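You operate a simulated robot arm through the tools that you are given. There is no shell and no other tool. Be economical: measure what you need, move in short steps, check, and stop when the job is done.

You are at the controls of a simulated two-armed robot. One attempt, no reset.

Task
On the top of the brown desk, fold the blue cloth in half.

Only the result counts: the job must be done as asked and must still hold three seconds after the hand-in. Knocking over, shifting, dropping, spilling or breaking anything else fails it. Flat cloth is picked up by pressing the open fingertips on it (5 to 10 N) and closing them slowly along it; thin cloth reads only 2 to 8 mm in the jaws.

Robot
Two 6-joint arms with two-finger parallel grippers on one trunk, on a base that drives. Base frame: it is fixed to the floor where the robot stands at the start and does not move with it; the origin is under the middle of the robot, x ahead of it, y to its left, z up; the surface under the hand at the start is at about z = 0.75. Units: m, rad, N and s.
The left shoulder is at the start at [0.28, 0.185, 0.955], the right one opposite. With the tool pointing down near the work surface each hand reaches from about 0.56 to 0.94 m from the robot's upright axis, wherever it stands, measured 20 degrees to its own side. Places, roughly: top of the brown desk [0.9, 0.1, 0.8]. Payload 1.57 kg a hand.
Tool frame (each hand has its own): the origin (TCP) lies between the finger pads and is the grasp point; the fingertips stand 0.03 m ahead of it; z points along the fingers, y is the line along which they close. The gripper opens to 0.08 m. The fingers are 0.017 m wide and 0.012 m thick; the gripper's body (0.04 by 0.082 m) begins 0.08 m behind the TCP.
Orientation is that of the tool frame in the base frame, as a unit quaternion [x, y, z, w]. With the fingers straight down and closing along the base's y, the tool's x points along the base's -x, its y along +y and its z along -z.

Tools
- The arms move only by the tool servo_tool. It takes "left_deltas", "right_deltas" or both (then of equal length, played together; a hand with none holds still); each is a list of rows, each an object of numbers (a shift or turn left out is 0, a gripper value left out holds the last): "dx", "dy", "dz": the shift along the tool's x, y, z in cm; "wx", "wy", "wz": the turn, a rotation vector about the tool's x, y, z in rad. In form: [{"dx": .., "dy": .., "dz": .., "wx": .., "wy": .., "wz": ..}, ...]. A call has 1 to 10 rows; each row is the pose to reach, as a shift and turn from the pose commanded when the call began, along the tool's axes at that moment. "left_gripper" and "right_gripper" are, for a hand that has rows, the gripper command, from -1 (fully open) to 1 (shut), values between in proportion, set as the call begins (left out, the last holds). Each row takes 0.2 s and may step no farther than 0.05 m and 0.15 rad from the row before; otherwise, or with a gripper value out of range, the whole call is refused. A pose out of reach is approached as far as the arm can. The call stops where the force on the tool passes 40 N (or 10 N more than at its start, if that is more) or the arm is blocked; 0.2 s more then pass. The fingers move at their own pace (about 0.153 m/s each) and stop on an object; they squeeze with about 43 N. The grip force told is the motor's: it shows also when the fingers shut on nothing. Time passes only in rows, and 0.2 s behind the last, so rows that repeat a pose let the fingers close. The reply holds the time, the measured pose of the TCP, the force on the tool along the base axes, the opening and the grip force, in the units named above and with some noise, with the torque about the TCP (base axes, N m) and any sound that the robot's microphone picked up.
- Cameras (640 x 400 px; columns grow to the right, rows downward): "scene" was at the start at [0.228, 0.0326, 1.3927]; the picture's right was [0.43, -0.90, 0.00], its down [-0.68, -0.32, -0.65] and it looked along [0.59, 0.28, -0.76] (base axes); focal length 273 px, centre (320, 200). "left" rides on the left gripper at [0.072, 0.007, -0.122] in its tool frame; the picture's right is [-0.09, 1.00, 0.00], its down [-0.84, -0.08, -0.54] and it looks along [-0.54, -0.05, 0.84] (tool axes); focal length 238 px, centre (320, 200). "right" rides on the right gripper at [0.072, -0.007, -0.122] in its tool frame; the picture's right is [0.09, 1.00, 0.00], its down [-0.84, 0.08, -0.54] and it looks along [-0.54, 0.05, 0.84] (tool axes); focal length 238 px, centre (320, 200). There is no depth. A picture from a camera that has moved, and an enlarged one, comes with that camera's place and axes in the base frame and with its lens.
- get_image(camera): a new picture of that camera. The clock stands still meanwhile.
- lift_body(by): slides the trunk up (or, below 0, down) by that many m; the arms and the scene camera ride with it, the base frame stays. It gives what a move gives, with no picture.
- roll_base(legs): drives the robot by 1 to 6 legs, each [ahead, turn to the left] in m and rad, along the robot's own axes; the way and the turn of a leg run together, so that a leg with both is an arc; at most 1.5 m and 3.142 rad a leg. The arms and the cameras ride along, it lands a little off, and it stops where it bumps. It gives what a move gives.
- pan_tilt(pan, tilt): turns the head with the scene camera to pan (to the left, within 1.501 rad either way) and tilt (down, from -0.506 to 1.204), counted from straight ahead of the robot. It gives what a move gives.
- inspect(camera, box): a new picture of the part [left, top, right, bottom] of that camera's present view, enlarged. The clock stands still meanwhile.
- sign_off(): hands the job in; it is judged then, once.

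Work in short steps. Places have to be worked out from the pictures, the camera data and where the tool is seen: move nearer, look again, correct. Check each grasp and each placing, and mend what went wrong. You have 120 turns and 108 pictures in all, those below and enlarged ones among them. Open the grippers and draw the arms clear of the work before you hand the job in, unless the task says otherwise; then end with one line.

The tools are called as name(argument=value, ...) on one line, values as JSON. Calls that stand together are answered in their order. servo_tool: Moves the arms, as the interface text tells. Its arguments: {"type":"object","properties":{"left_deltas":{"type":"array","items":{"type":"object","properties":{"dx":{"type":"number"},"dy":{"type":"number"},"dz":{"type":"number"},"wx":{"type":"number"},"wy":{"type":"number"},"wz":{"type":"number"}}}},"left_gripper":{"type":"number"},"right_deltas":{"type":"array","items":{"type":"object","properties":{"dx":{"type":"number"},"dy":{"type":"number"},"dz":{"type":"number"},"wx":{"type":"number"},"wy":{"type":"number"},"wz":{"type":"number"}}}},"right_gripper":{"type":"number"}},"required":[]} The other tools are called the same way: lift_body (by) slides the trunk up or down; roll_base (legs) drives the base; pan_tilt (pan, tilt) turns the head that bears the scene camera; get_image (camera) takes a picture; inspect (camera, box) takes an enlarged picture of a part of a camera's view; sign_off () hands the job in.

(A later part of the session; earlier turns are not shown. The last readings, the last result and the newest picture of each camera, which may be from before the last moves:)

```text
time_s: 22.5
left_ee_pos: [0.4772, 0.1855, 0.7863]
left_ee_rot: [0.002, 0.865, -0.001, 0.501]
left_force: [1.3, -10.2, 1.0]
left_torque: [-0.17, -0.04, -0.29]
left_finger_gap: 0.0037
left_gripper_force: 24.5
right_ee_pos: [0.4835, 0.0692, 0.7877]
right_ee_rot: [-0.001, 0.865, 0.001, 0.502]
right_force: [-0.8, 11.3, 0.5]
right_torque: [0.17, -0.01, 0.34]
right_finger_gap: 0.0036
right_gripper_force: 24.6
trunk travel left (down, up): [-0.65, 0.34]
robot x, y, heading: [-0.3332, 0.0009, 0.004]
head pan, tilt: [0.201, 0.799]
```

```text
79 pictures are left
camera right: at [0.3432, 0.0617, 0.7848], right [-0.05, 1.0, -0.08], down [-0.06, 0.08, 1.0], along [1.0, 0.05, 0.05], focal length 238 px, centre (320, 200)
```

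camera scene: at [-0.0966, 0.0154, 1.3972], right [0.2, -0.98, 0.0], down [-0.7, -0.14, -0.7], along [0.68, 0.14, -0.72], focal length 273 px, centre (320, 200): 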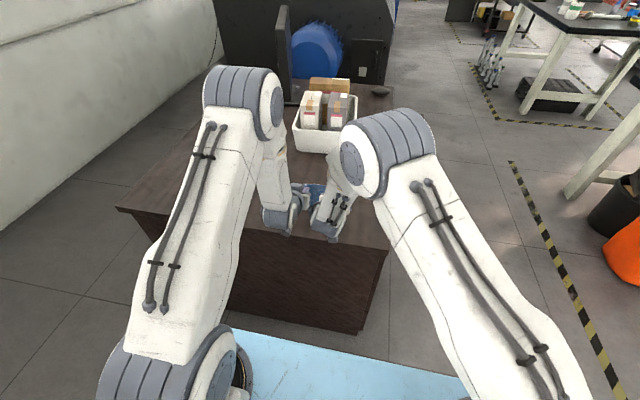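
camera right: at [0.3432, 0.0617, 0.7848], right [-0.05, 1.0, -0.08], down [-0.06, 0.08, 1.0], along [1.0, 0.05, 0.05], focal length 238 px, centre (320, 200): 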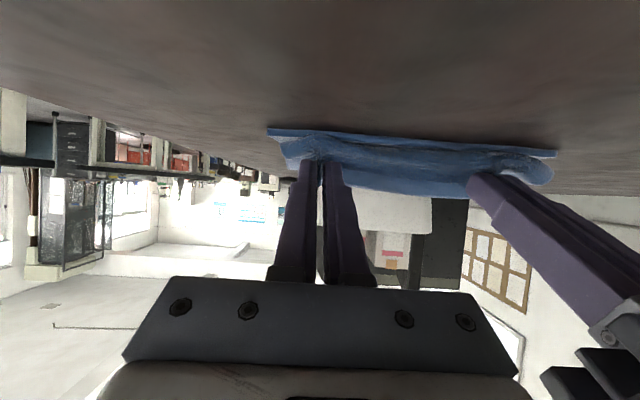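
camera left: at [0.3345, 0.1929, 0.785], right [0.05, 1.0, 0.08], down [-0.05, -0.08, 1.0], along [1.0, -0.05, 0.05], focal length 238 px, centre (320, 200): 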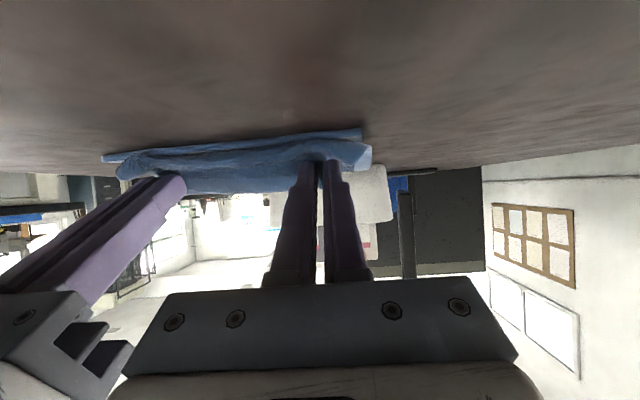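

The bunches are about 2 cm above the near edge. I relax the sideways tension slightly and open the fingers.

servo_tool(left_deltas=[{"dy": -0.15}, {"dy": -0.15}], right_deltas=[{"dy": 0.15}, {"dy": 0.15}])

servo_tool(left_deltas=[{"dz": 0}, {"dz": 0}, {"dz": 0}], right_deltas=[{"dz": 0}, {"dz": 0}, {"dz": 0}], left_gripper=0.6, right_gripper=0.6)

get_image(camera="left")

get_image(camera="right")

```text
time_s: 23.1
left_ee_pos: [0.4769, 0.1851, 0.7867]
left_ee_rot: [0.0, 0.865, 0.0, 0.502]
left_force: [1.1, -7.8, 0.1]
left_torque: [-0.11, -0.05, -0.24]
left_finger_gap: 0.0038
left_gripper_force: 24.8
right_ee_pos: [0.4827, 0.0701, 0.7873]
right_ee_rot: [0.0, 0.865, 0.0, 0.501]
right_force: [-0.3, 8.1, 0.3]
right_torque: [0.13, 0.04, 0.24]
right_finger_gap: 0.0035
right_gripper_force: 24.8
trunk travel left (down, up): [-0.65, 0.34]
robot x, y, heading: [-0.3325, 0.0024, -0.002]
head pan, tilt: [0.201, 0.799]
```

```text
time_s: 23.9
left_ee_pos: [0.4768, 0.1848, 0.7874]
left_ee_rot: [0.0, 0.865, 0.0, 0.501]
left_force: [-0.3, 0.3, -0.3]
left_torque: [-0.01, 0.0, -0.01]
left_finger_gap: 0.0162
left_gripper_force: 0.1
right_ee_pos: [0.4835, 0.0702, 0.786]
right_ee_rot: [0.0, 0.865, 0.0, 0.502]
right_force: [0.6, -0.8, 0.9]
right_torque: [0.03, -0.01, 0.04]
right_finger_gap: 0.016
right_gripper_force: 0.1
trunk travel left (down, up): [-0.65, 0.34]
robot x, y, heading: [-0.3335, 0.0004, -0.005]
head pan, tilt: [0.201, 0.799]
```

```text
78 pictures are left
camera left: at [0.3341, 0.1919, 0.7851], right [0.05, 1.0, 0.08], down [-0.05, -0.08, 1.0], along [1.0, -0.05, 0.05], focal length 238 px, centre (320, 200)
```

left: 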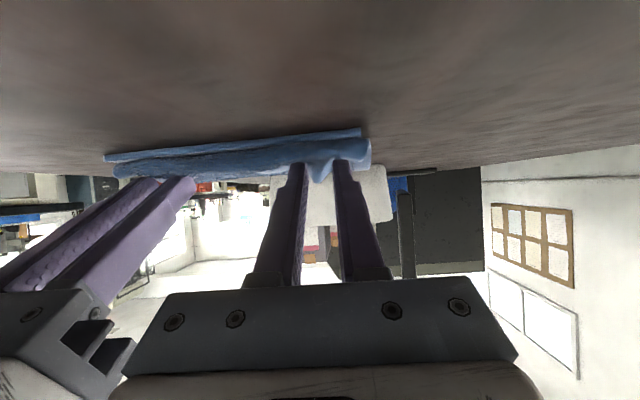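

```text
77 pictures are left
camera right: at [0.3436, 0.0623, 0.7846], right [-0.05, 1.0, -0.08], down [-0.05, 0.08, 1.0], along [1.0, 0.05, 0.05], focal length 238 px, centre (320, 200)
```

right: 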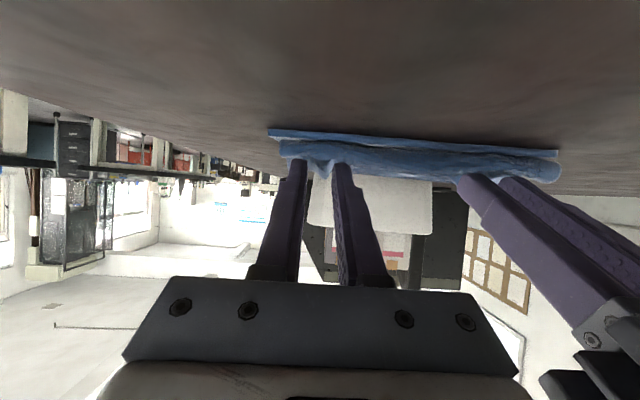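

Released, and the folded edge has dropped. I open a bit wider and withdraw along the fingers, then look from above.

servo_tool(left_deltas=[{"dz": 0}, {"dz": 0}, {"dz": -3}, {"dz": -7}, {"dz": -11}], right_deltas=[{"dz": 0}, {"dz": 0}, {"dz": -3}, {"dz": -7}, {"dz": -11}], left_gripper=0.2, right_gripper=0.2)

get_image(camera="right")

get_image(camera="scene")

```text
time_s: 25.1
left_ee_pos: [0.3828, 0.1845, 0.8425]
left_ee_rot: [0.0, 0.866, 0.0, 0.5]
left_force: [-0.5, -0.3, -0.1]
left_torque: [0.05, -0.03, -0.03]
left_finger_gap: 0.0319
left_gripper_force: 0.0
right_ee_pos: [0.3883, 0.0707, 0.8415]
right_ee_rot: [0.001, 0.866, -0.001, 0.501]
right_force: [0.2, -0.9, 0.8]
right_torque: [0.04, -0.01, 0.02]
right_finger_gap: 0.0318
right_gripper_force: 0.0
trunk travel left (down, up): [-0.65, 0.34]
robot x, y, heading: [-0.3304, 0.0016, -0.001]
head pan, tilt: [0.201, 0.799]
```

```text
76 pictures are left
camera right: at [0.2473, 0.0627, 0.8389], right [-0.05, 1.0, -0.08], down [-0.05, 0.08, 1.0], along [1.0, 0.05, 0.05], focal length 238 px, centre (320, 200)
```

right: 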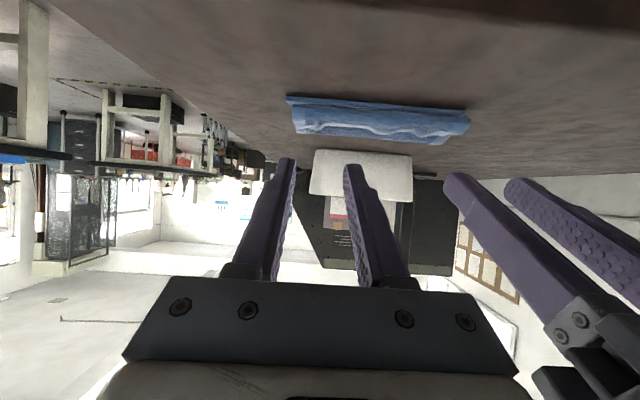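

```text
75 pictures are left
camera scene: at [-0.0962, 0.0153, 1.3971], right [0.2, -0.98, 0.0], down [-0.7, -0.14, -0.7], along [0.68, 0.14, -0.72], focal length 273 px, centre (320, 200)
```

scene: 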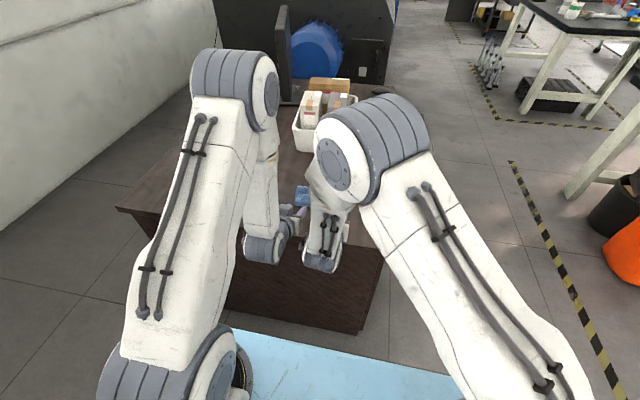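

The cloth looks folded. I raise and spread the hands and turn the tools upright for a clear view.

servo_tool(left_deltas=[{"dx": -2, "dz": -1.2, "dy": 1, "wy": 0.15}, {"dx": -4, "dz": -2.4, "dy": 2, "wy": 0.3}, {"dx": -6, "dz": -3.6, "dy": 3.5, "wy": 0.45}, {"dx": -8, "dz": -4.8, "dy": 5, "wy": 0.6}, {"dx": -10, "dz": -6, "dy": 6.5, "wy": 0.75}, {"dx": -12, "dz": -7, "dy": 8, "wy": 0.9}, {"dx": -12, "dz": -7, "dy": 10, "wy": 1.05}], right_deltas=[{"dx": -2, "dz": -1.2, "dy": -1, "wy": 0.15}, {"dx": -4, "dz": -2.4, "dy": -2, "wy": 0.3}, {"dx": -6, "dz": -3.6, "dy": -4, "wy": 0.45}, {"dx": -8, "dz": -4.8, "dy": -7, "wy": 0.6}, {"dx": -10, "dz": -6, "dy": -10, "wy": 0.75}, {"dx": -12, "dz": -7, "dy": -13, "wy": 0.9}, {"dx": -12, "dz": -7, "dy": -16, "wy": 1.05}])

get_image(camera="left")

get_image(camera="right")

get_image(camera="scene")

```text
time_s: 26.7
left_ee_pos: [0.3793, 0.2837, 0.9813]
left_ee_rot: [0.0, 1.0, -0.001, 0.0]
left_force: [-0.5, 1.2, 0.6]
left_torque: [0.01, -0.03, 0.01]
left_finger_gap: 0.032
left_gripper_force: 0.1
left hand out of reach, approached as far as the arm can: row 4
right_ee_pos: [0.3881, -0.0898, 0.9809]
right_ee_rot: [-0.001, 1.0, 0.001, 0.0]
right_force: [-0.5, -1.1, -0.8]
right_torque: [-0.02, 0.0, 0.01]
right_finger_gap: 0.0318
right_gripper_force: 0.1
trunk travel left (down, up): [-0.65, 0.34]
robot x, y, heading: [-0.3336, 0.0012, 0.001]
head pan, tilt: [0.201, 0.799]
```

```text
74 pictures are left
camera left: at [0.3067, 0.292, 1.1036], right [0.09, 1.0, 0.0], down [0.84, -0.08, 0.54], along [0.54, -0.05, -0.84], focal length 238 px, centre (320, 200)
```

left: 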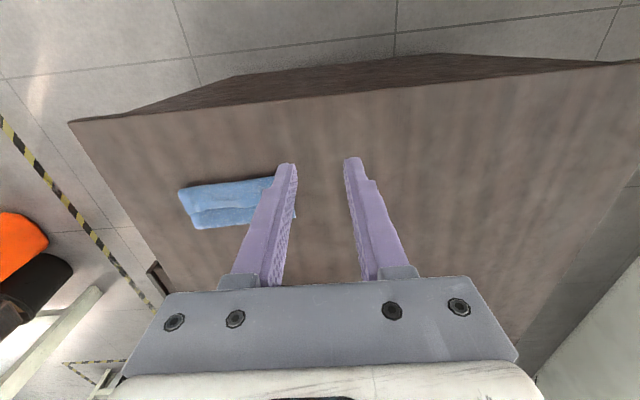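

```text
73 pictures are left
camera right: at [0.3173, -0.0978, 1.1028], right [-0.09, 1.0, 0.0], down [0.84, 0.08, 0.54], along [0.54, 0.05, -0.84], focal length 238 px, centre (320, 200)
```

right: 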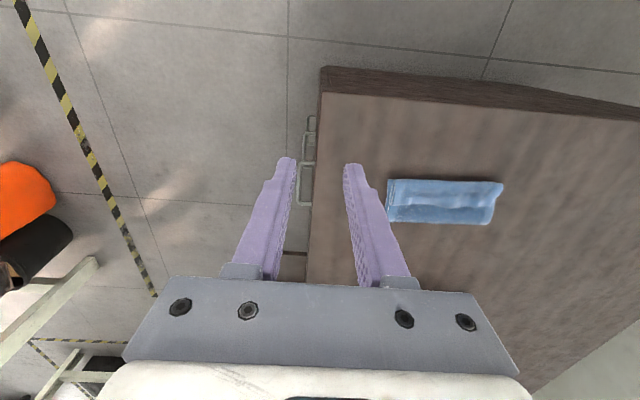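

```text
72 pictures are left
camera scene: at [-0.0976, 0.0153, 1.3974], right [0.2, -0.98, 0.0], down [-0.7, -0.14, -0.7], along [0.68, 0.14, -0.72], focal length 273 px, centre (320, 200)
```

scene: 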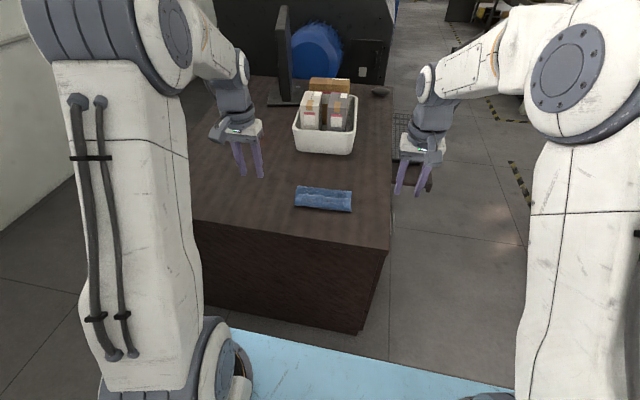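

inspect(camera="scene", box=[275, 170, 371, 230])

inspect(camera="right", box=[370, 155, 530, 255])

inspect(camera="left", box=[160, 155, 320, 255])

```text
6.67 times, centred on (323, 200) of scene
camera zoom: at [-0.0976, 0.0153, 1.3974], right [0.2, -0.98, 0.0], down [-0.7, -0.14, -0.7], along [0.68, 0.14, -0.72], focal length 1821 px, centre (300, 200)
```

zoom: 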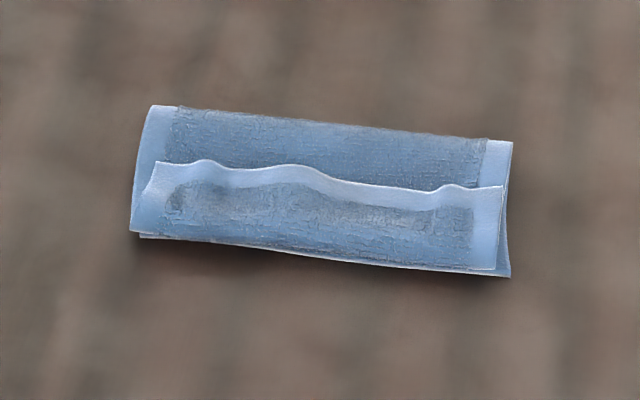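

```text
4.00 times, centred on (450, 205) of right
camera zoom: at [0.3173, -0.0978, 1.1028], right [-0.09, 1.0, 0.0], down [0.84, 0.08, 0.54], along [0.54, 0.05, -0.84], focal length 953 px, centre (-200, 180)
```

zoom: 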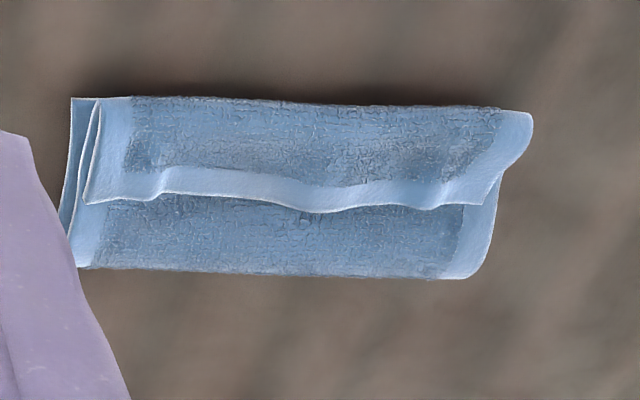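

```text
4.00 times, centred on (240, 205) of left
camera zoom: at [0.3067, 0.292, 1.1036], right [0.09, 1.0, 0.0], down [0.84, -0.08, 0.54], along [0.54, -0.05, -0.84], focal length 953 px, centre (640, 180)
```

zoom: 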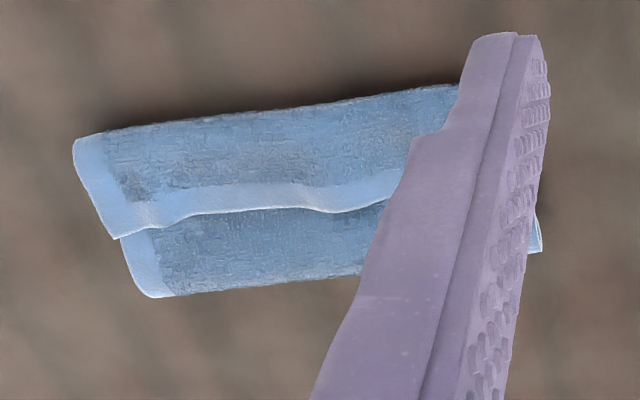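

The fold came out with an extra curl: the far fold is at x≈0.57 and about 4.5 cm of the top edge is doubled back. I'll re-grasp that flap (edge at x≈0.524 left, 0.540 right) and redo the fold with a taut arc. First I nudge the base forward and hover over the flap.

roll_base(legs=[[0.045, 0.0]])

servo_tool(left_deltas=[{"dx": -1.4, "dy": -1.2, "dz": 2.2}, {"dx": -2.8, "dy": -2.4, "dz": 4.4}, {"dx": -4.2, "dy": -3.6, "dz": 6.6}, {"dx": -5.5, "dy": -4.9, "dz": 8.8}, {"dx": -6.9, "dy": -6.2, "dz": 11}, {"dx": -8.3, "dy": -7.5, "dz": 13.2}, {"dx": -9.7, "dy": -8.9, "dz": 15.5}, {"dx": -9.7, "dy": -8.9, "dz": 15.5}], right_deltas=[{"dx": -1.4, "dy": 2.4, "dz": 2.2}, {"dx": -2.8, "dy": 4.8, "dz": 4.4}, {"dx": -4.2, "dy": 7.2, "dz": 6.6}, {"dx": -5.6, "dy": 9.6, "dz": 8.8}, {"dx": -7, "dy": 12, "dz": 11}, {"dx": -8.5, "dy": 14.4, "dz": 13.2}, {"dx": -10, "dy": 16.9, "dz": 15.5}, {"dx": -10, "dy": 16.9, "dz": 15.5}], left_gripper=0.25, right_gripper=0.25)

get_image(camera="left")

get_image(camera="right")

```text
time_s: 27.6
left_ee_pos: [0.426, 0.2838, 0.9807]
left_ee_rot: [0.0, 1.0, 0.001, -0.001]
left_force: [-0.1, 0.0, 0.6]
left_torque: [0.02, 0.01, 0.02]
left_finger_gap: 0.032
left_gripper_force: 0.0
right_ee_pos: [0.4341, -0.0902, 0.9805]
right_ee_rot: [0.0, 1.0, 0.0, 0.0]
right_force: [-0.6, -1.0, 0.0]
right_torque: [0.02, 0.0, 0.02]
right_finger_gap: 0.0321
right_gripper_force: 0.0
trunk travel left (down, up): [-0.65, 0.34]
robot x, y, heading: [-0.2868, 0.0012, 0.002]
head pan, tilt: [0.201, 0.799]
```

```text
time_s: 29.4
left_ee_pos: [0.5216, 0.1951, 0.8268]
left_ee_rot: [0.0, 1.0, 0.001, 0.0]
left_force: [-0.2, 0.1, 0.5]
left_torque: [0.03, -0.01, -0.01]
left_finger_gap: 0.03
left_gripper_force: 0.1
right_ee_pos: [0.5347, 0.0783, 0.8258]
right_ee_rot: [0.0, 1.0, 0.0, -0.001]
right_force: [0.4, -1.6, 0.1]
right_torque: [0.0, 0.0, -0.04]
right_finger_gap: 0.0302
right_gripper_force: 0.1
trunk travel left (down, up): [-0.65, 0.34]
robot x, y, heading: [-0.2888, -0.0013, -0.001]
head pan, tilt: [0.201, 0.799]
```

```text
68 pictures are left
camera left: at [0.4493, 0.202, 0.9479], right [0.09, 1.0, 0.0], down [0.84, -0.08, 0.54], along [0.54, -0.05, -0.84], focal length 238 px, centre (320, 200)
```

left: 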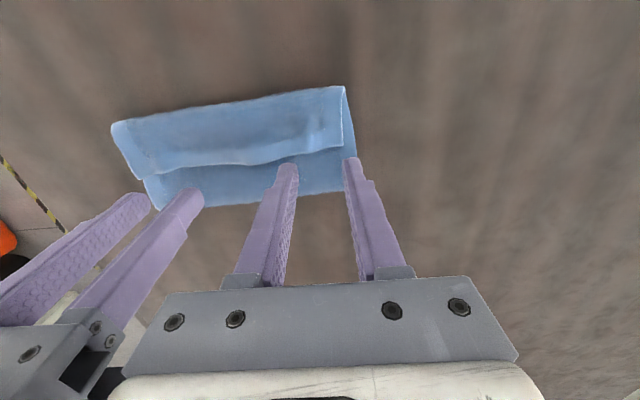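

```text
67 pictures are left
camera right: at [0.4637, 0.0715, 0.9471], right [-0.09, 1.0, 0.0], down [0.84, 0.08, 0.54], along [0.54, 0.05, -0.84], focal length 238 px, centre (320, 200)
```

right: 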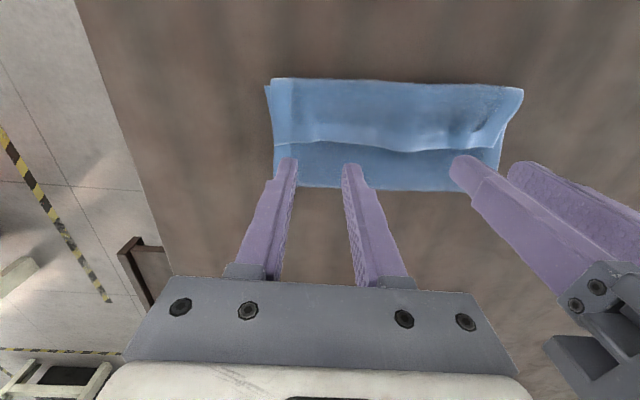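

Flap edge refined to x≈0.522 (left) and 0.531 (right). I shift back about 1 cm onto the flap and descend, pressing lightly.

servo_tool(left_deltas=[{"dx": 0.95, "dy": -0.5, "dz": 1.0}, {"dx": 0.95, "dy": -0.5, "dz": 3.0}, {"dx": 0.95, "dy": -0.5, "dz": 3.6}, {"dx": 0.95, "dy": -0.5, "dz": 3.9}, {"dx": 0.95, "dy": -0.5, "dz": 3.9}], right_deltas=[{"dx": 1.35, "dz": 1.0}, {"dx": 1.35, "dz": 3.0}, {"dx": 1.35, "dz": 3.5}, {"dx": 1.35, "dz": 3.8}, {"dx": 1.35, "dz": 3.8}])

get_image(camera="left")

get_image(camera="right")

```text
time_s: 30.6
left_ee_pos: [0.5135, 0.1902, 0.7871]
left_ee_rot: [-0.001, 1.0, 0.001, 0.001]
left_force: [-0.6, 1.6, 9.2]
left_torque: [-0.01, 0.02, 0.01]
left_finger_gap: 0.0298
left_gripper_force: 0.0
right_ee_pos: [0.5208, 0.0794, 0.7885]
right_ee_rot: [0.0, 1.0, 0.0, 0.001]
right_force: [0.5, -1.3, 7.1]
right_torque: [-0.01, 0.02, 0.03]
right_finger_gap: 0.03
right_gripper_force: 0.0
trunk travel left (down, up): [-0.65, 0.34]
robot x, y, heading: [-0.2886, 0.0015, -0.003]
head pan, tilt: [0.201, 0.799]
```

```text
66 pictures are left
camera left: at [0.4397, 0.1978, 0.9098], right [0.09, 1.0, 0.0], down [0.84, -0.08, 0.54], along [0.54, -0.05, -0.84], focal length 238 px, centre (320, 200)
```

left: 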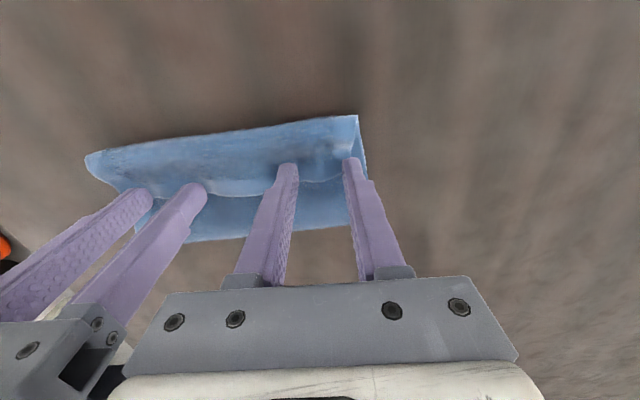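

```text
65 pictures are left
camera right: at [0.4497, 0.0715, 0.91], right [-0.09, 1.0, 0.0], down [0.84, 0.08, 0.54], along [0.54, 0.05, -0.84], focal length 238 px, centre (320, 200)
```

right: 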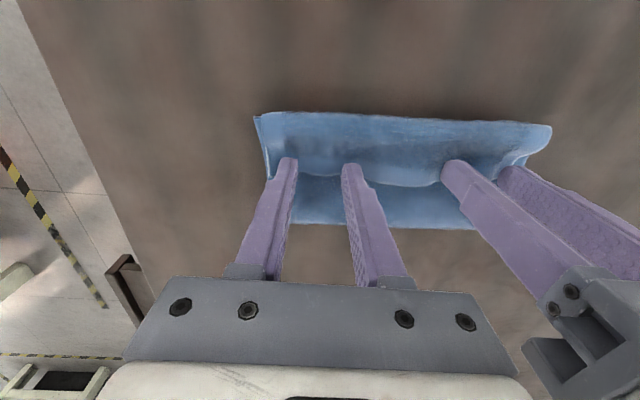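

The tips are on the flap at 7–9 N. I close slowly with slightly less pressure.

servo_tool(left_deltas=[{"dz": -0.05}, {"dz": -0.05}], right_deltas=[{"dz": -0.03}, {"dz": -0.03}], left_gripper=0.4, right_gripper=0.4)

servo_tool(left_deltas=[{"dz": 0}], right_deltas=[{"dz": 0}], left_gripper=0.55, right_gripper=0.55)

servo_tool(left_deltas=[{"dz": 0}], right_deltas=[{"dz": 0}], left_gripper=0.7, right_gripper=0.7)

servo_tool(left_deltas=[{"dz": 0}], right_deltas=[{"dz": 0}], left_gripper=0.85, right_gripper=0.85)

servo_tool(left_deltas=[{"dz": 0}, {"dz": 0}], right_deltas=[{"dz": 0}, {"dz": 0}], left_gripper=1, right_gripper=1)

get_image(camera="left")

get_image(camera="right")

```text
time_s: 31.2
left_ee_pos: [0.5119, 0.1902, 0.7886]
left_ee_rot: [-0.001, 1.0, 0.0, 0.001]
left_force: [0.8, -1.3, 8.3]
left_torque: [-0.09, -0.02, 0.03]
left_finger_gap: 0.0238
left_gripper_force: 0.0
right_ee_pos: [0.5213, 0.0796, 0.7882]
right_ee_rot: [0.0, 1.0, 0.001, 0.002]
right_force: [-0.1, 2.3, 7.8]
right_torque: [0.08, 0.03, 0.03]
right_finger_gap: 0.0234
right_gripper_force: 0.1
trunk travel left (down, up): [-0.65, 0.34]
robot x, y, heading: [-0.2907, -0.0037, 0.002]
head pan, tilt: [0.201, 0.799]
```

```text
time_s: 31.6
left_ee_pos: [0.5125, 0.1894, 0.788]
left_ee_rot: [-0.001, 1.0, 0.001, 0.001]
left_force: [0.9, -1.8, 8.5]
left_torque: [-0.14, -0.05, -0.01]
left_finger_gap: 0.0183
left_gripper_force: 0.0
right_ee_pos: [0.522, 0.0795, 0.7888]
right_ee_rot: [0.0, 1.0, 0.0, 0.001]
right_force: [1.2, 2.0, 8.1]
right_torque: [0.08, 0.03, -0.03]
right_finger_gap: 0.0185
right_gripper_force: 0.1
trunk travel left (down, up): [-0.65, 0.34]
robot x, y, heading: [-0.2868, -0.0027, 0.004]
head pan, tilt: [0.201, 0.799]
```

```text
time_s: 32.0
left_ee_pos: [0.5127, 0.1906, 0.7877]
left_ee_rot: [0.001, 1.0, 0.0, 0.001]
left_force: [-0.5, -4.6, 9.8]
left_torque: [-0.17, -0.01, 0.05]
left_finger_gap: 0.0109
left_gripper_force: 6.0
right_ee_pos: [0.5209, 0.0791, 0.7895]
right_ee_rot: [0.0, 1.0, 0.0, 0.001]
right_force: [-0.2, 3.1, 8.1]
right_torque: [0.13, 0.02, 0.01]
right_finger_gap: 0.0125
right_gripper_force: 0.0
trunk travel left (down, up): [-0.65, 0.34]
robot x, y, heading: [-0.2857, -0.0018, 0.004]
head pan, tilt: [0.201, 0.799]
```

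```text
time_s: 32.4
left_ee_pos: [0.5113, 0.1903, 0.7878]
left_ee_rot: [0.0, 1.0, 0.0, 0.001]
left_force: [0.0, -8.8, 10.0]
left_torque: [-0.32, 0.05, 0.04]
left_finger_gap: 0.007
left_gripper_force: 26.8
right_ee_pos: [0.5193, 0.0792, 0.7891]
right_ee_rot: [0.001, 1.0, 0.001, 0.001]
right_force: [-1.5, 8.0, 7.9]
right_torque: [0.29, 0.03, -0.05]
right_finger_gap: 0.0075
right_gripper_force: 7.2
trunk travel left (down, up): [-0.65, 0.34]
robot x, y, heading: [-0.2884, 0.0021, -0.004]
head pan, tilt: [0.201, 0.799]
```

```text
time_s: 33.0
left_ee_pos: [0.5139, 0.1894, 0.7878]
left_ee_rot: [0.0, 1.0, 0.0, 0.001]
left_force: [2.1, -13.3, 9.8]
left_torque: [-0.47, 0.04, 0.0]
left_finger_gap: 0.0073
left_gripper_force: 26.5
right_ee_pos: [0.5209, 0.0803, 0.7885]
right_ee_rot: [0.0, 1.0, 0.002, 0.0]
right_force: [-1.8, 14.4, 6.5]
right_torque: [0.43, 0.05, -0.06]
right_finger_gap: 0.0037
right_gripper_force: 24.4
trunk travel left (down, up): [-0.65, 0.34]
robot x, y, heading: [-0.2905, 0.003, 0.003]
head pan, tilt: [0.201, 0.799]
```

```text
64 pictures are left
camera left: at [0.4395, 0.197, 0.9099], right [0.09, 1.0, 0.0], down [0.84, -0.08, 0.54], along [0.54, -0.05, -0.84], focal length 238 px, centre (320, 200)
```

left: 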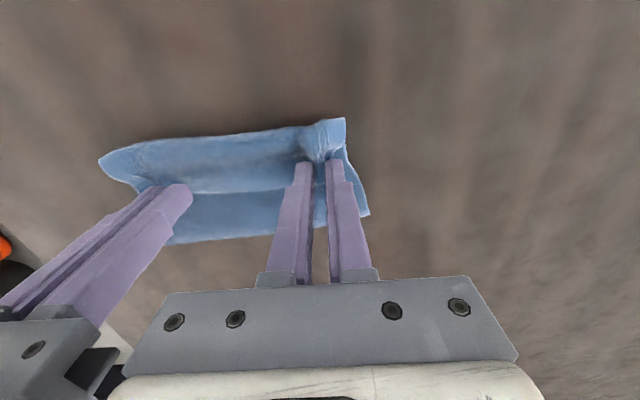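

```text
63 pictures are left
camera right: at [0.4494, 0.0723, 0.91], right [-0.09, 1.0, 0.0], down [0.84, 0.08, 0.54], along [0.54, 0.05, -0.84], focal length 238 px, centre (320, 200)
```

right: 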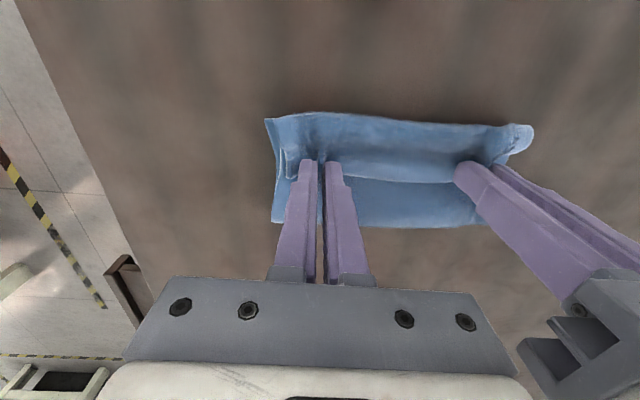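

Left reads 7.3 mm, which may be two layers, against 3.7 mm on the right. I lift 2 cm with inward relief to see.

servo_tool(left_deltas=[{"dy": -0.3, "dz": -0.4}, {"dy": -0.3, "dz": -1.5}, {"dy": -0.3, "dz": -2.5}, {"dy": -0.3, "dz": -2.5}], right_deltas=[{"dy": 0.3, "dz": -0.4}, {"dy": 0.3, "dz": -1.5}, {"dy": 0.3, "dz": -2.5}, {"dy": 0.3, "dz": -2.5}])

inspect(camera="left", box=[100, 80, 420, 280])

inspect(camera="scene", box=[230, 150, 390, 250])

```text
time_s: 34.0
left_ee_pos: [0.5128, 0.1876, 0.8116]
left_ee_rot: [0.0, 1.0, 0.0, -0.001]
left_force: [0.1, -5.0, -0.3]
left_torque: [-0.21, 0.0, 0.04]
left_finger_gap: 0.0069
left_gripper_force: 26.3
right_ee_pos: [0.5213, 0.0812, 0.8124]
right_ee_rot: [0.0, 1.0, -0.001, 0.0]
right_force: [-0.4, 5.1, 0.7]
right_torque: [0.15, 0.01, -0.01]
right_finger_gap: 0.0035
right_gripper_force: 24.1
trunk travel left (down, up): [-0.65, 0.34]
robot x, y, heading: [-0.2891, 0.0025, -0.003]
head pan, tilt: [0.201, 0.799]
```

```text
2.00 times, centred on (260, 180) of left
camera zoom: at [0.4398, 0.1945, 0.9348], right [0.09, 1.0, 0.0], down [0.84, -0.08, 0.54], along [0.54, -0.05, -0.84], focal length 477 px, centre (440, 240)
```

zoom: 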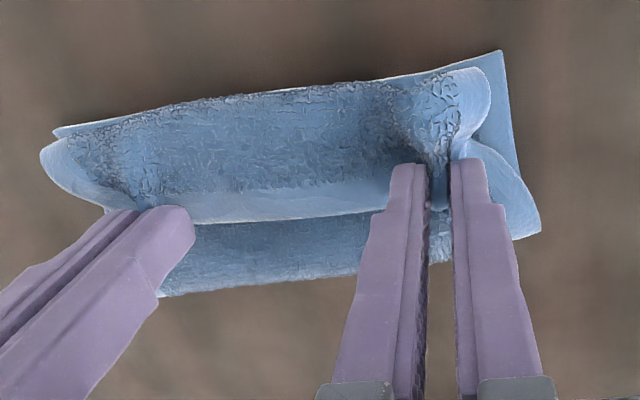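

```text
4.00 times, centred on (310, 200) of scene
camera zoom: at [-0.0512, 0.0153, 1.3973], right [0.2, -0.98, 0.0], down [-0.7, -0.14, -0.7], along [0.68, 0.14, -0.72], focal length 1093 px, centre (360, 200)
```

zoom: 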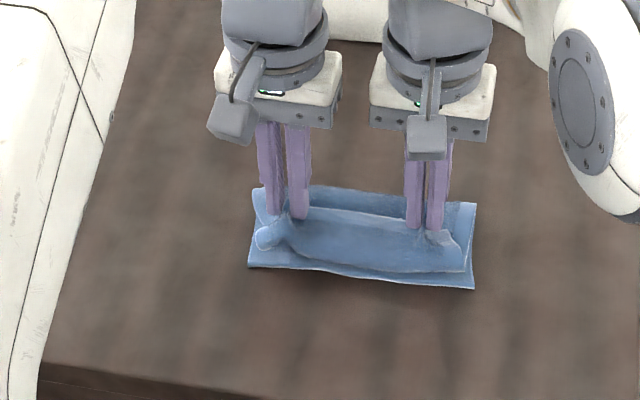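

The left hand caught two layers. I open the left while the right holds, and see how the layers settle.

servo_tool(left_deltas=[{"dz": 0}, {"dz": 0}, {"dz": 0}], left_gripper=0.2)

inspect(camera="left", box=[100, 80, 420, 280])

inspect(camera="scene", box=[230, 150, 390, 250])

```text
time_s: 34.8
left_ee_pos: [0.5128, 0.1873, 0.8136]
left_ee_rot: [-0.001, 1.0, 0.0, 0.0]
left_force: [0.1, 0.3, -0.3]
left_torque: [-0.01, -0.03, 0.03]
left_finger_gap: 0.032
left_gripper_force: 0.0
right_ee_pos: [0.5211, 0.0818, 0.8132]
right_ee_rot: [0.0, 1.0, 0.0, 0.001]
right_force: [-0.3, -0.2, 0.1]
right_torque: [0.0, 0.04, -0.01]
right_finger_gap: 0.0034
right_gripper_force: 24.3
trunk travel left (down, up): [-0.65, 0.34]
robot x, y, heading: [-0.2885, -0.0027, 0.005]
head pan, tilt: [0.201, 0.799]
```

```text
2.00 times, centred on (260, 180) of left
camera zoom: at [0.4401, 0.1944, 0.9349], right [0.09, 1.0, 0.0], down [0.84, -0.08, 0.54], along [0.54, -0.05, -0.84], focal length 477 px, centre (440, 240)
```

zoom: 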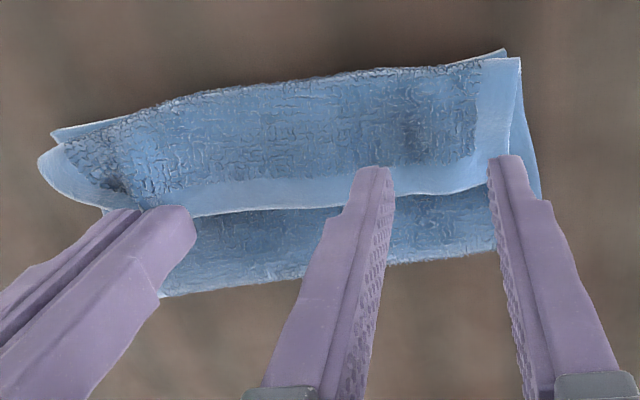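

```text
4.00 times, centred on (310, 200) of scene
camera zoom: at [-0.0512, 0.0153, 1.3973], right [0.2, -0.98, 0.0], down [-0.7, -0.14, -0.7], along [0.68, 0.14, -0.72], focal length 1093 px, centre (360, 200)
```

zoom: 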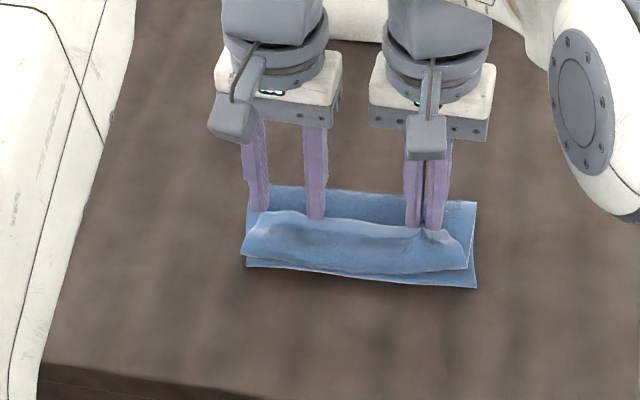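

The second layer dropped away and the flap hovers under the left tips. I lower the left gently until contact is light, with the gap at 0.03.

servo_tool(left_deltas=[{"dz": 1.0}, {"dz": 1.8}, {"dz": 2.2}, {"dz": 2.2}], left_gripper=0.25)

inspect(camera="left", box=[100, 80, 420, 280])

```text
time_s: 35.8
left_ee_pos: [0.5123, 0.1868, 0.7906]
left_ee_rot: [0.0, 1.0, 0.0, 0.0]
left_force: [-0.1, -0.6, 3.7]
left_torque: [-0.04, 0.04, -0.01]
left_finger_gap: 0.03
left_gripper_force: 0.0
right_ee_pos: [0.522, 0.0823, 0.8126]
right_ee_rot: [0.0, 1.0, 0.0, 0.0]
right_force: [-0.8, 0.9, 0.4]
right_torque: [0.01, -0.03, -0.02]
right_finger_gap: 0.0032
right_gripper_force: 24.1
trunk travel left (down, up): [-0.65, 0.34]
robot x, y, heading: [-0.2862, 0.0029, 0.001]
head pan, tilt: [0.201, 0.799]
```

```text
2.00 times, centred on (260, 180) of left
camera zoom: at [0.4401, 0.1948, 0.9126], right [0.09, 1.0, 0.0], down [0.84, -0.08, 0.54], along [0.54, -0.05, -0.84], focal length 477 px, centre (440, 240)
```

zoom: 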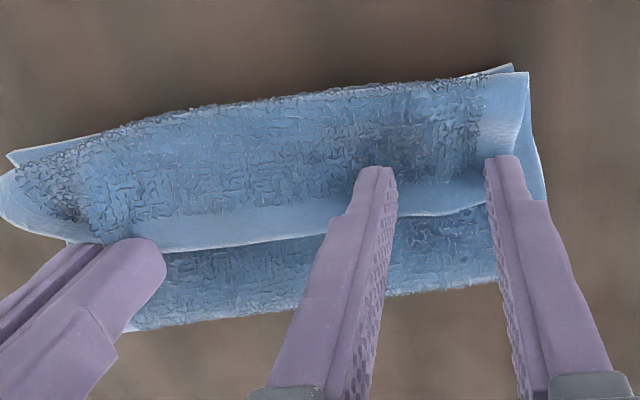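

Contact is light at 3.7 N. I close in steps.

servo_tool(left_deltas=[{"dz": 0}], left_gripper=0.4)

servo_tool(left_deltas=[{"dz": -0.05}], left_gripper=0.55)

servo_tool(left_deltas=[{"dz": 0}], left_gripper=0.7)

servo_tool(left_deltas=[{"dz": 0}], left_gripper=0.85)

servo_tool(left_deltas=[{"dz": 0}, {"dz": 0}, {"dy": -0.2, "dz": -1}, {"dy": -0.2, "dz": -2}], left_gripper=1)

inspect(camera="left", box=[100, 80, 420, 280])

inspect(camera="scene", box=[230, 150, 390, 250])

```text
time_s: 36.2
left_ee_pos: [0.5136, 0.1873, 0.7901]
left_ee_rot: [0.0, 1.0, 0.001, 0.001]
left_force: [0.1, 0.5, 3.2]
left_torque: [0.02, -0.02, 0.0]
left_finger_gap: 0.023
left_gripper_force: 0.2
right_ee_pos: [0.5203, 0.0827, 0.812]
right_ee_rot: [0.0, 1.0, -0.001, 0.0]
right_force: [-0.1, 0.3, -0.2]
right_torque: [0.01, 0.01, 0.05]
right_finger_gap: 0.0031
right_gripper_force: 24.2
trunk travel left (down, up): [-0.65, 0.34]
robot x, y, heading: [-0.2881, 0.0013, 0.004]
head pan, tilt: [0.201, 0.799]
```

```text
time_s: 36.6
left_ee_pos: [0.5124, 0.1868, 0.7904]
left_ee_rot: [0.0, 1.0, -0.001, 0.0]
left_force: [-0.4, -0.1, 2.5]
left_torque: [-0.08, -0.02, 0.01]
left_finger_gap: 0.0177
left_gripper_force: 0.1
right_ee_pos: [0.5207, 0.0824, 0.8114]
right_ee_rot: [0.0, 1.0, 0.001, 0.0]
right_force: [0.2, 0.1, -0.5]
right_torque: [0.01, 0.02, -0.02]
right_finger_gap: 0.0031
right_gripper_force: 24.5
trunk travel left (down, up): [-0.65, 0.34]
robot x, y, heading: [-0.2881, -0.0017, -0.002]
head pan, tilt: [0.201, 0.799]
```

```text
time_s: 37.0
left_ee_pos: [0.513, 0.1866, 0.7904]
left_ee_rot: [0.0, 1.0, 0.0, 0.0]
left_force: [-0.9, 0.0, 2.9]
left_torque: [-0.1, -0.01, 0.03]
left_finger_gap: 0.0138
left_gripper_force: 1.5
right_ee_pos: [0.5213, 0.082, 0.8128]
right_ee_rot: [0.0, 1.0, 0.001, 0.0]
right_force: [0.1, 1.4, 0.8]
right_torque: [0.03, 0.01, -0.07]
right_finger_gap: 0.0034
right_gripper_force: 24.1
trunk travel left (down, up): [-0.65, 0.34]
robot x, y, heading: [-0.289, -0.0005, 0.001]
head pan, tilt: [0.201, 0.799]
```

```text
time_s: 37.4
left_ee_pos: [0.5136, 0.1868, 0.7908]
left_ee_rot: [0.0, 1.0, 0.0, 0.0]
left_force: [0.2, -5.8, 3.6]
left_torque: [-0.18, -0.01, -0.02]
left_finger_gap: 0.0069
left_gripper_force: 16.2
right_ee_pos: [0.5215, 0.0818, 0.813]
right_ee_rot: [0.0, 1.0, 0.001, 0.0]
right_force: [0.1, 5.1, -1.0]
right_torque: [0.15, 0.03, -0.02]
right_finger_gap: 0.0033
right_gripper_force: 24.3
trunk travel left (down, up): [-0.65, 0.34]
robot x, y, heading: [-0.2898, -0.001, -0.001]
head pan, tilt: [0.201, 0.799]
```

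```text
time_s: 38.4
left_ee_pos: [0.5127, 0.185, 0.81]
left_ee_rot: [0.0, 1.0, -0.001, 0.0]
left_force: [0.3, -1.8, -0.4]
left_torque: [-0.07, -0.01, 0.0]
left_finger_gap: 0.006
left_gripper_force: 26.1
right_ee_pos: [0.5216, 0.0815, 0.8128]
right_ee_rot: [0.0, 1.0, 0.001, 0.0]
right_force: [0.8, 2.9, -1.0]
right_torque: [0.07, -0.01, -0.03]
right_finger_gap: 0.0034
right_gripper_force: 23.9
trunk travel left (down, up): [-0.65, 0.34]
robot x, y, heading: [-0.2906, 0.0006, 0.0]
head pan, tilt: [0.201, 0.799]
```

```text
2.00 times, centred on (260, 180) of left
camera zoom: at [0.4399, 0.193, 0.9326], right [0.09, 1.0, 0.0], down [0.84, -0.08, 0.54], along [0.54, -0.05, -0.84], focal length 477 px, centre (440, 240)
```

zoom: 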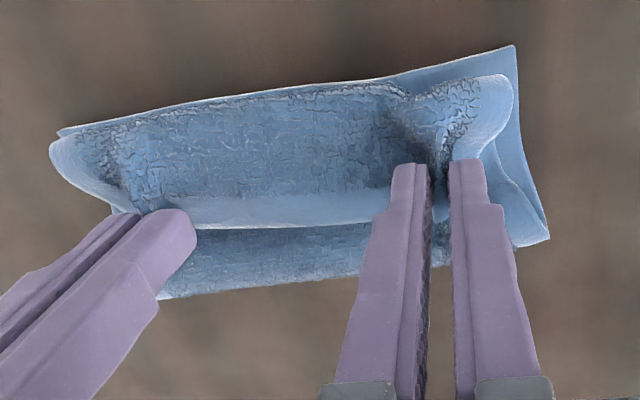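

```text
4.00 times, centred on (310, 200) of scene
camera zoom: at [-0.0511, 0.0153, 1.3972], right [0.2, -0.98, 0.0], down [-0.7, -0.14, -0.7], along [0.68, 0.14, -0.72], focal length 1093 px, centre (360, 200)
```

zoom: 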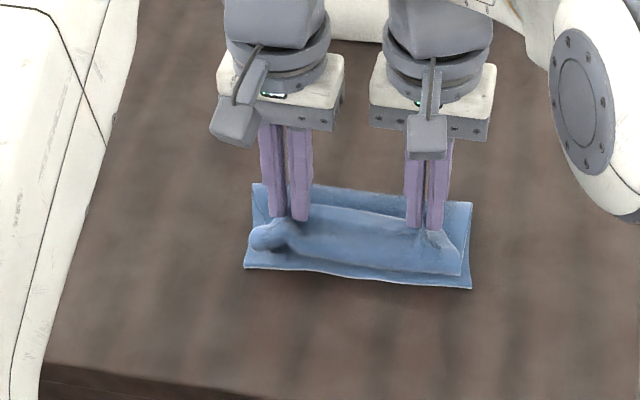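

Left is at 6 mm and still seems to catch the second layer. I'll free the left, use the right hand to unfold the flap back out toward the far side, and restart from a flat cloth.

servo_tool(left_deltas=[{"dz": 0}, {"dz": 0}, {"dz": -2}, {"dz": -6, "dy": 2}, {"dz": -10, "dy": 5}, {"dz": -11, "dy": 9}], right_deltas=[{"dz": 0}, {"dz": 0}, {"dz": -1}, {"dx": -0.5, "dz": -3}, {"dx": -1.5, "dz": -5}, {"dx": -3, "dz": -6.5}], left_gripper=0.2)

roll_base(legs=[[0.06, 0.0]])

get_image(camera="left")

inspect(camera="scene", box=[230, 150, 390, 250])

```text
time_s: 39.8
left_ee_pos: [0.5142, 0.275, 0.9213]
left_ee_rot: [-0.001, 1.0, 0.0, 0.0]
left_force: [-1.0, -0.1, -0.5]
left_torque: [-0.02, -0.03, 0.03]
left_finger_gap: 0.0319
left_gripper_force: 0.1
right_ee_pos: [0.5505, 0.0805, 0.8774]
right_ee_rot: [0.0, 1.0, 0.0, 0.0]
right_force: [-0.9, -0.4, -1.2]
right_torque: [-0.02, 0.0, 0.02]
right_finger_gap: 0.0035
right_gripper_force: 24.5
trunk travel left (down, up): [-0.65, 0.34]
robot x, y, heading: [-0.2894, -0.0009, 0.005]
head pan, tilt: [0.201, 0.799]
```

```text
time_s: 40.8
left_ee_pos: [0.5734, 0.2747, 0.9219]
left_ee_rot: [0.001, 1.0, 0.001, 0.0]
left_force: [0.0, 0.2, 1.0]
left_torque: [0.02, -0.02, 0.05]
left_finger_gap: 0.032
left_gripper_force: 0.0
right_ee_pos: [0.6108, 0.0816, 0.8774]
right_ee_rot: [-0.001, 1.0, -0.001, 0.0]
right_force: [-1.3, 0.4, 0.4]
right_torque: [-0.04, -0.03, -0.04]
right_finger_gap: 0.0031
right_gripper_force: 24.5
trunk travel left (down, up): [-0.65, 0.34]
robot x, y, heading: [-0.2311, -0.0004, -0.004]
head pan, tilt: [0.201, 0.799]
```

```text
55 pictures are left
camera left: at [0.5009, 0.2826, 1.0429], right [0.09, 1.0, 0.0], down [0.84, -0.08, 0.54], along [0.54, -0.05, -0.84], focal length 238 px, centre (320, 200)
```

left: 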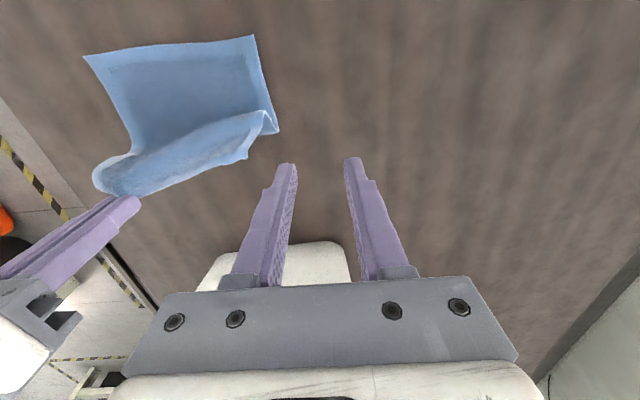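

```text
4.00 times, centred on (310, 200) of scene
camera zoom: at [0.0089, 0.0154, 1.3974], right [0.2, -0.98, 0.0], down [-0.7, -0.14, -0.7], along [0.68, 0.14, -0.72], focal length 1093 px, centre (360, 200)
```

zoom: 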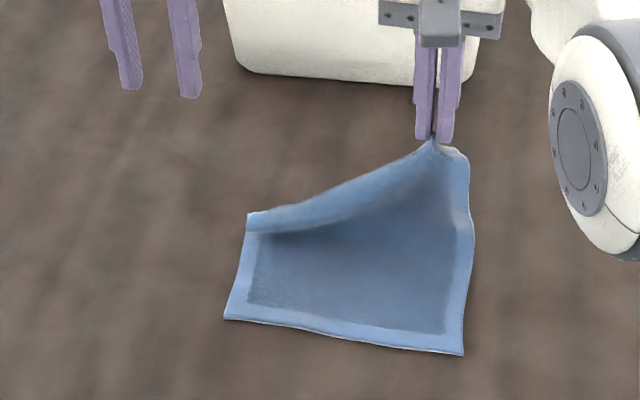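

The flap has opened out nicely. I continue laying it back, lowering a little and driving forward.

servo_tool(right_deltas=[{"dz": 2}, {"dz": 4}])

roll_base(legs=[[0.06, 0.0]])

servo_tool(right_deltas=[{"dx": 1, "dz": 1}, {"dx": 1.5, "dz": 2}])

roll_base(legs=[[0.045, 0.0]])

get_image(camera="left")

inspect(camera="scene", box=[230, 150, 390, 250])

```text
time_s: 41.4
left_ee_pos: [0.5745, 0.275, 0.9207]
left_ee_rot: [0.0, 1.0, 0.0, 0.0]
left_force: [0.5, 0.1, -1.0]
left_torque: [0.0, -0.01, -0.01]
left_finger_gap: 0.0322
left_gripper_force: 0.1
right_ee_pos: [0.6105, 0.0818, 0.8375]
right_ee_rot: [0.0, 1.0, 0.0, 0.0]
right_force: [-0.6, -0.5, -0.7]
right_torque: [-0.02, 0.0, 0.0]
right_finger_gap: 0.0032
right_gripper_force: 24.6
trunk travel left (down, up): [-0.65, 0.34]
robot x, y, heading: [-0.2299, 0.0003, 0.002]
head pan, tilt: [0.201, 0.799]
```

```text
time_s: 42.4
left_ee_pos: [0.635, 0.2743, 0.9206]
left_ee_rot: [0.0, 1.0, 0.0, 0.001]
left_force: [0.8, 0.1, 0.0]
left_torque: [-0.01, 0.04, 0.04]
left_finger_gap: 0.0319
left_gripper_force: 0.0
right_ee_pos: [0.6708, 0.0815, 0.8379]
right_ee_rot: [0.0, 1.0, 0.0, 0.0]
right_force: [0.4, -0.6, 0.2]
right_torque: [-0.02, 0.01, -0.02]
right_finger_gap: 0.0033
right_gripper_force: 24.2
trunk travel left (down, up): [-0.65, 0.34]
robot x, y, heading: [-0.1636, 0.0011, 0.001]
head pan, tilt: [0.201, 0.799]
```

```text
time_s: 43.0
left_ee_pos: [0.6354, 0.2761, 0.92]
left_ee_rot: [0.0, 1.0, 0.0, 0.0]
left_force: [-0.1, 0.2, -0.6]
left_torque: [0.01, 0.01, 0.04]
left_finger_gap: 0.0321
left_gripper_force: 0.1
right_ee_pos: [0.6565, 0.0829, 0.8176]
right_ee_rot: [-0.001, 1.0, 0.0, 0.0]
right_force: [-0.1, 0.2, 0.0]
right_torque: [0.0, 0.0, 0.0]
right_finger_gap: 0.003
right_gripper_force: 24.8
trunk travel left (down, up): [-0.65, 0.34]
robot x, y, heading: [-0.1677, 0.0011, -0.004]
head pan, tilt: [0.201, 0.799]
```

```text
time_s: 43.9
left_ee_pos: [0.6802, 0.2751, 0.9212]
left_ee_rot: [0.0, 1.0, 0.0, 0.0]
left_force: [-0.2, 0.3, -0.3]
left_torque: [-0.06, -0.02, 0.04]
left_finger_gap: 0.0318
left_gripper_force: 0.0
right_ee_pos: [0.7016, 0.0822, 0.817]
right_ee_rot: [0.0, 1.0, 0.0, 0.0]
right_force: [0.0, 0.6, 0.8]
right_torque: [-0.03, -0.01, -0.04]
right_finger_gap: 0.0032
right_gripper_force: 24.9
trunk travel left (down, up): [-0.65, 0.34]
robot x, y, heading: [-0.1243, 0.0029, 0.003]
head pan, tilt: [0.201, 0.799]
```

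```text
53 pictures are left
camera left: at [0.607, 0.2826, 1.0429], right [0.09, 1.0, 0.0], down [0.84, -0.08, 0.54], along [0.54, -0.05, -0.84], focal length 238 px, centre (320, 200)
```

left: 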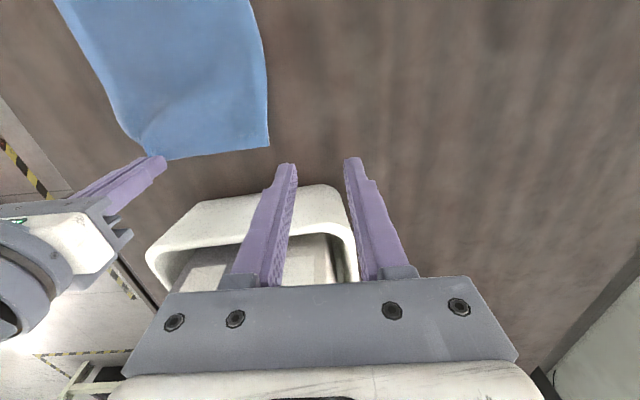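

```text
4.00 times, centred on (310, 200) of scene
camera zoom: at [0.115, 0.0155, 1.3974], right [0.2, -0.98, 0.0], down [-0.7, -0.14, -0.7], along [0.68, 0.14, -0.72], focal length 1093 px, centre (360, 200)
```

zoom: 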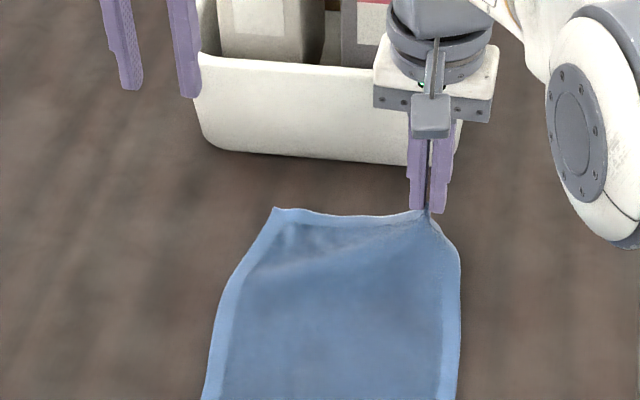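

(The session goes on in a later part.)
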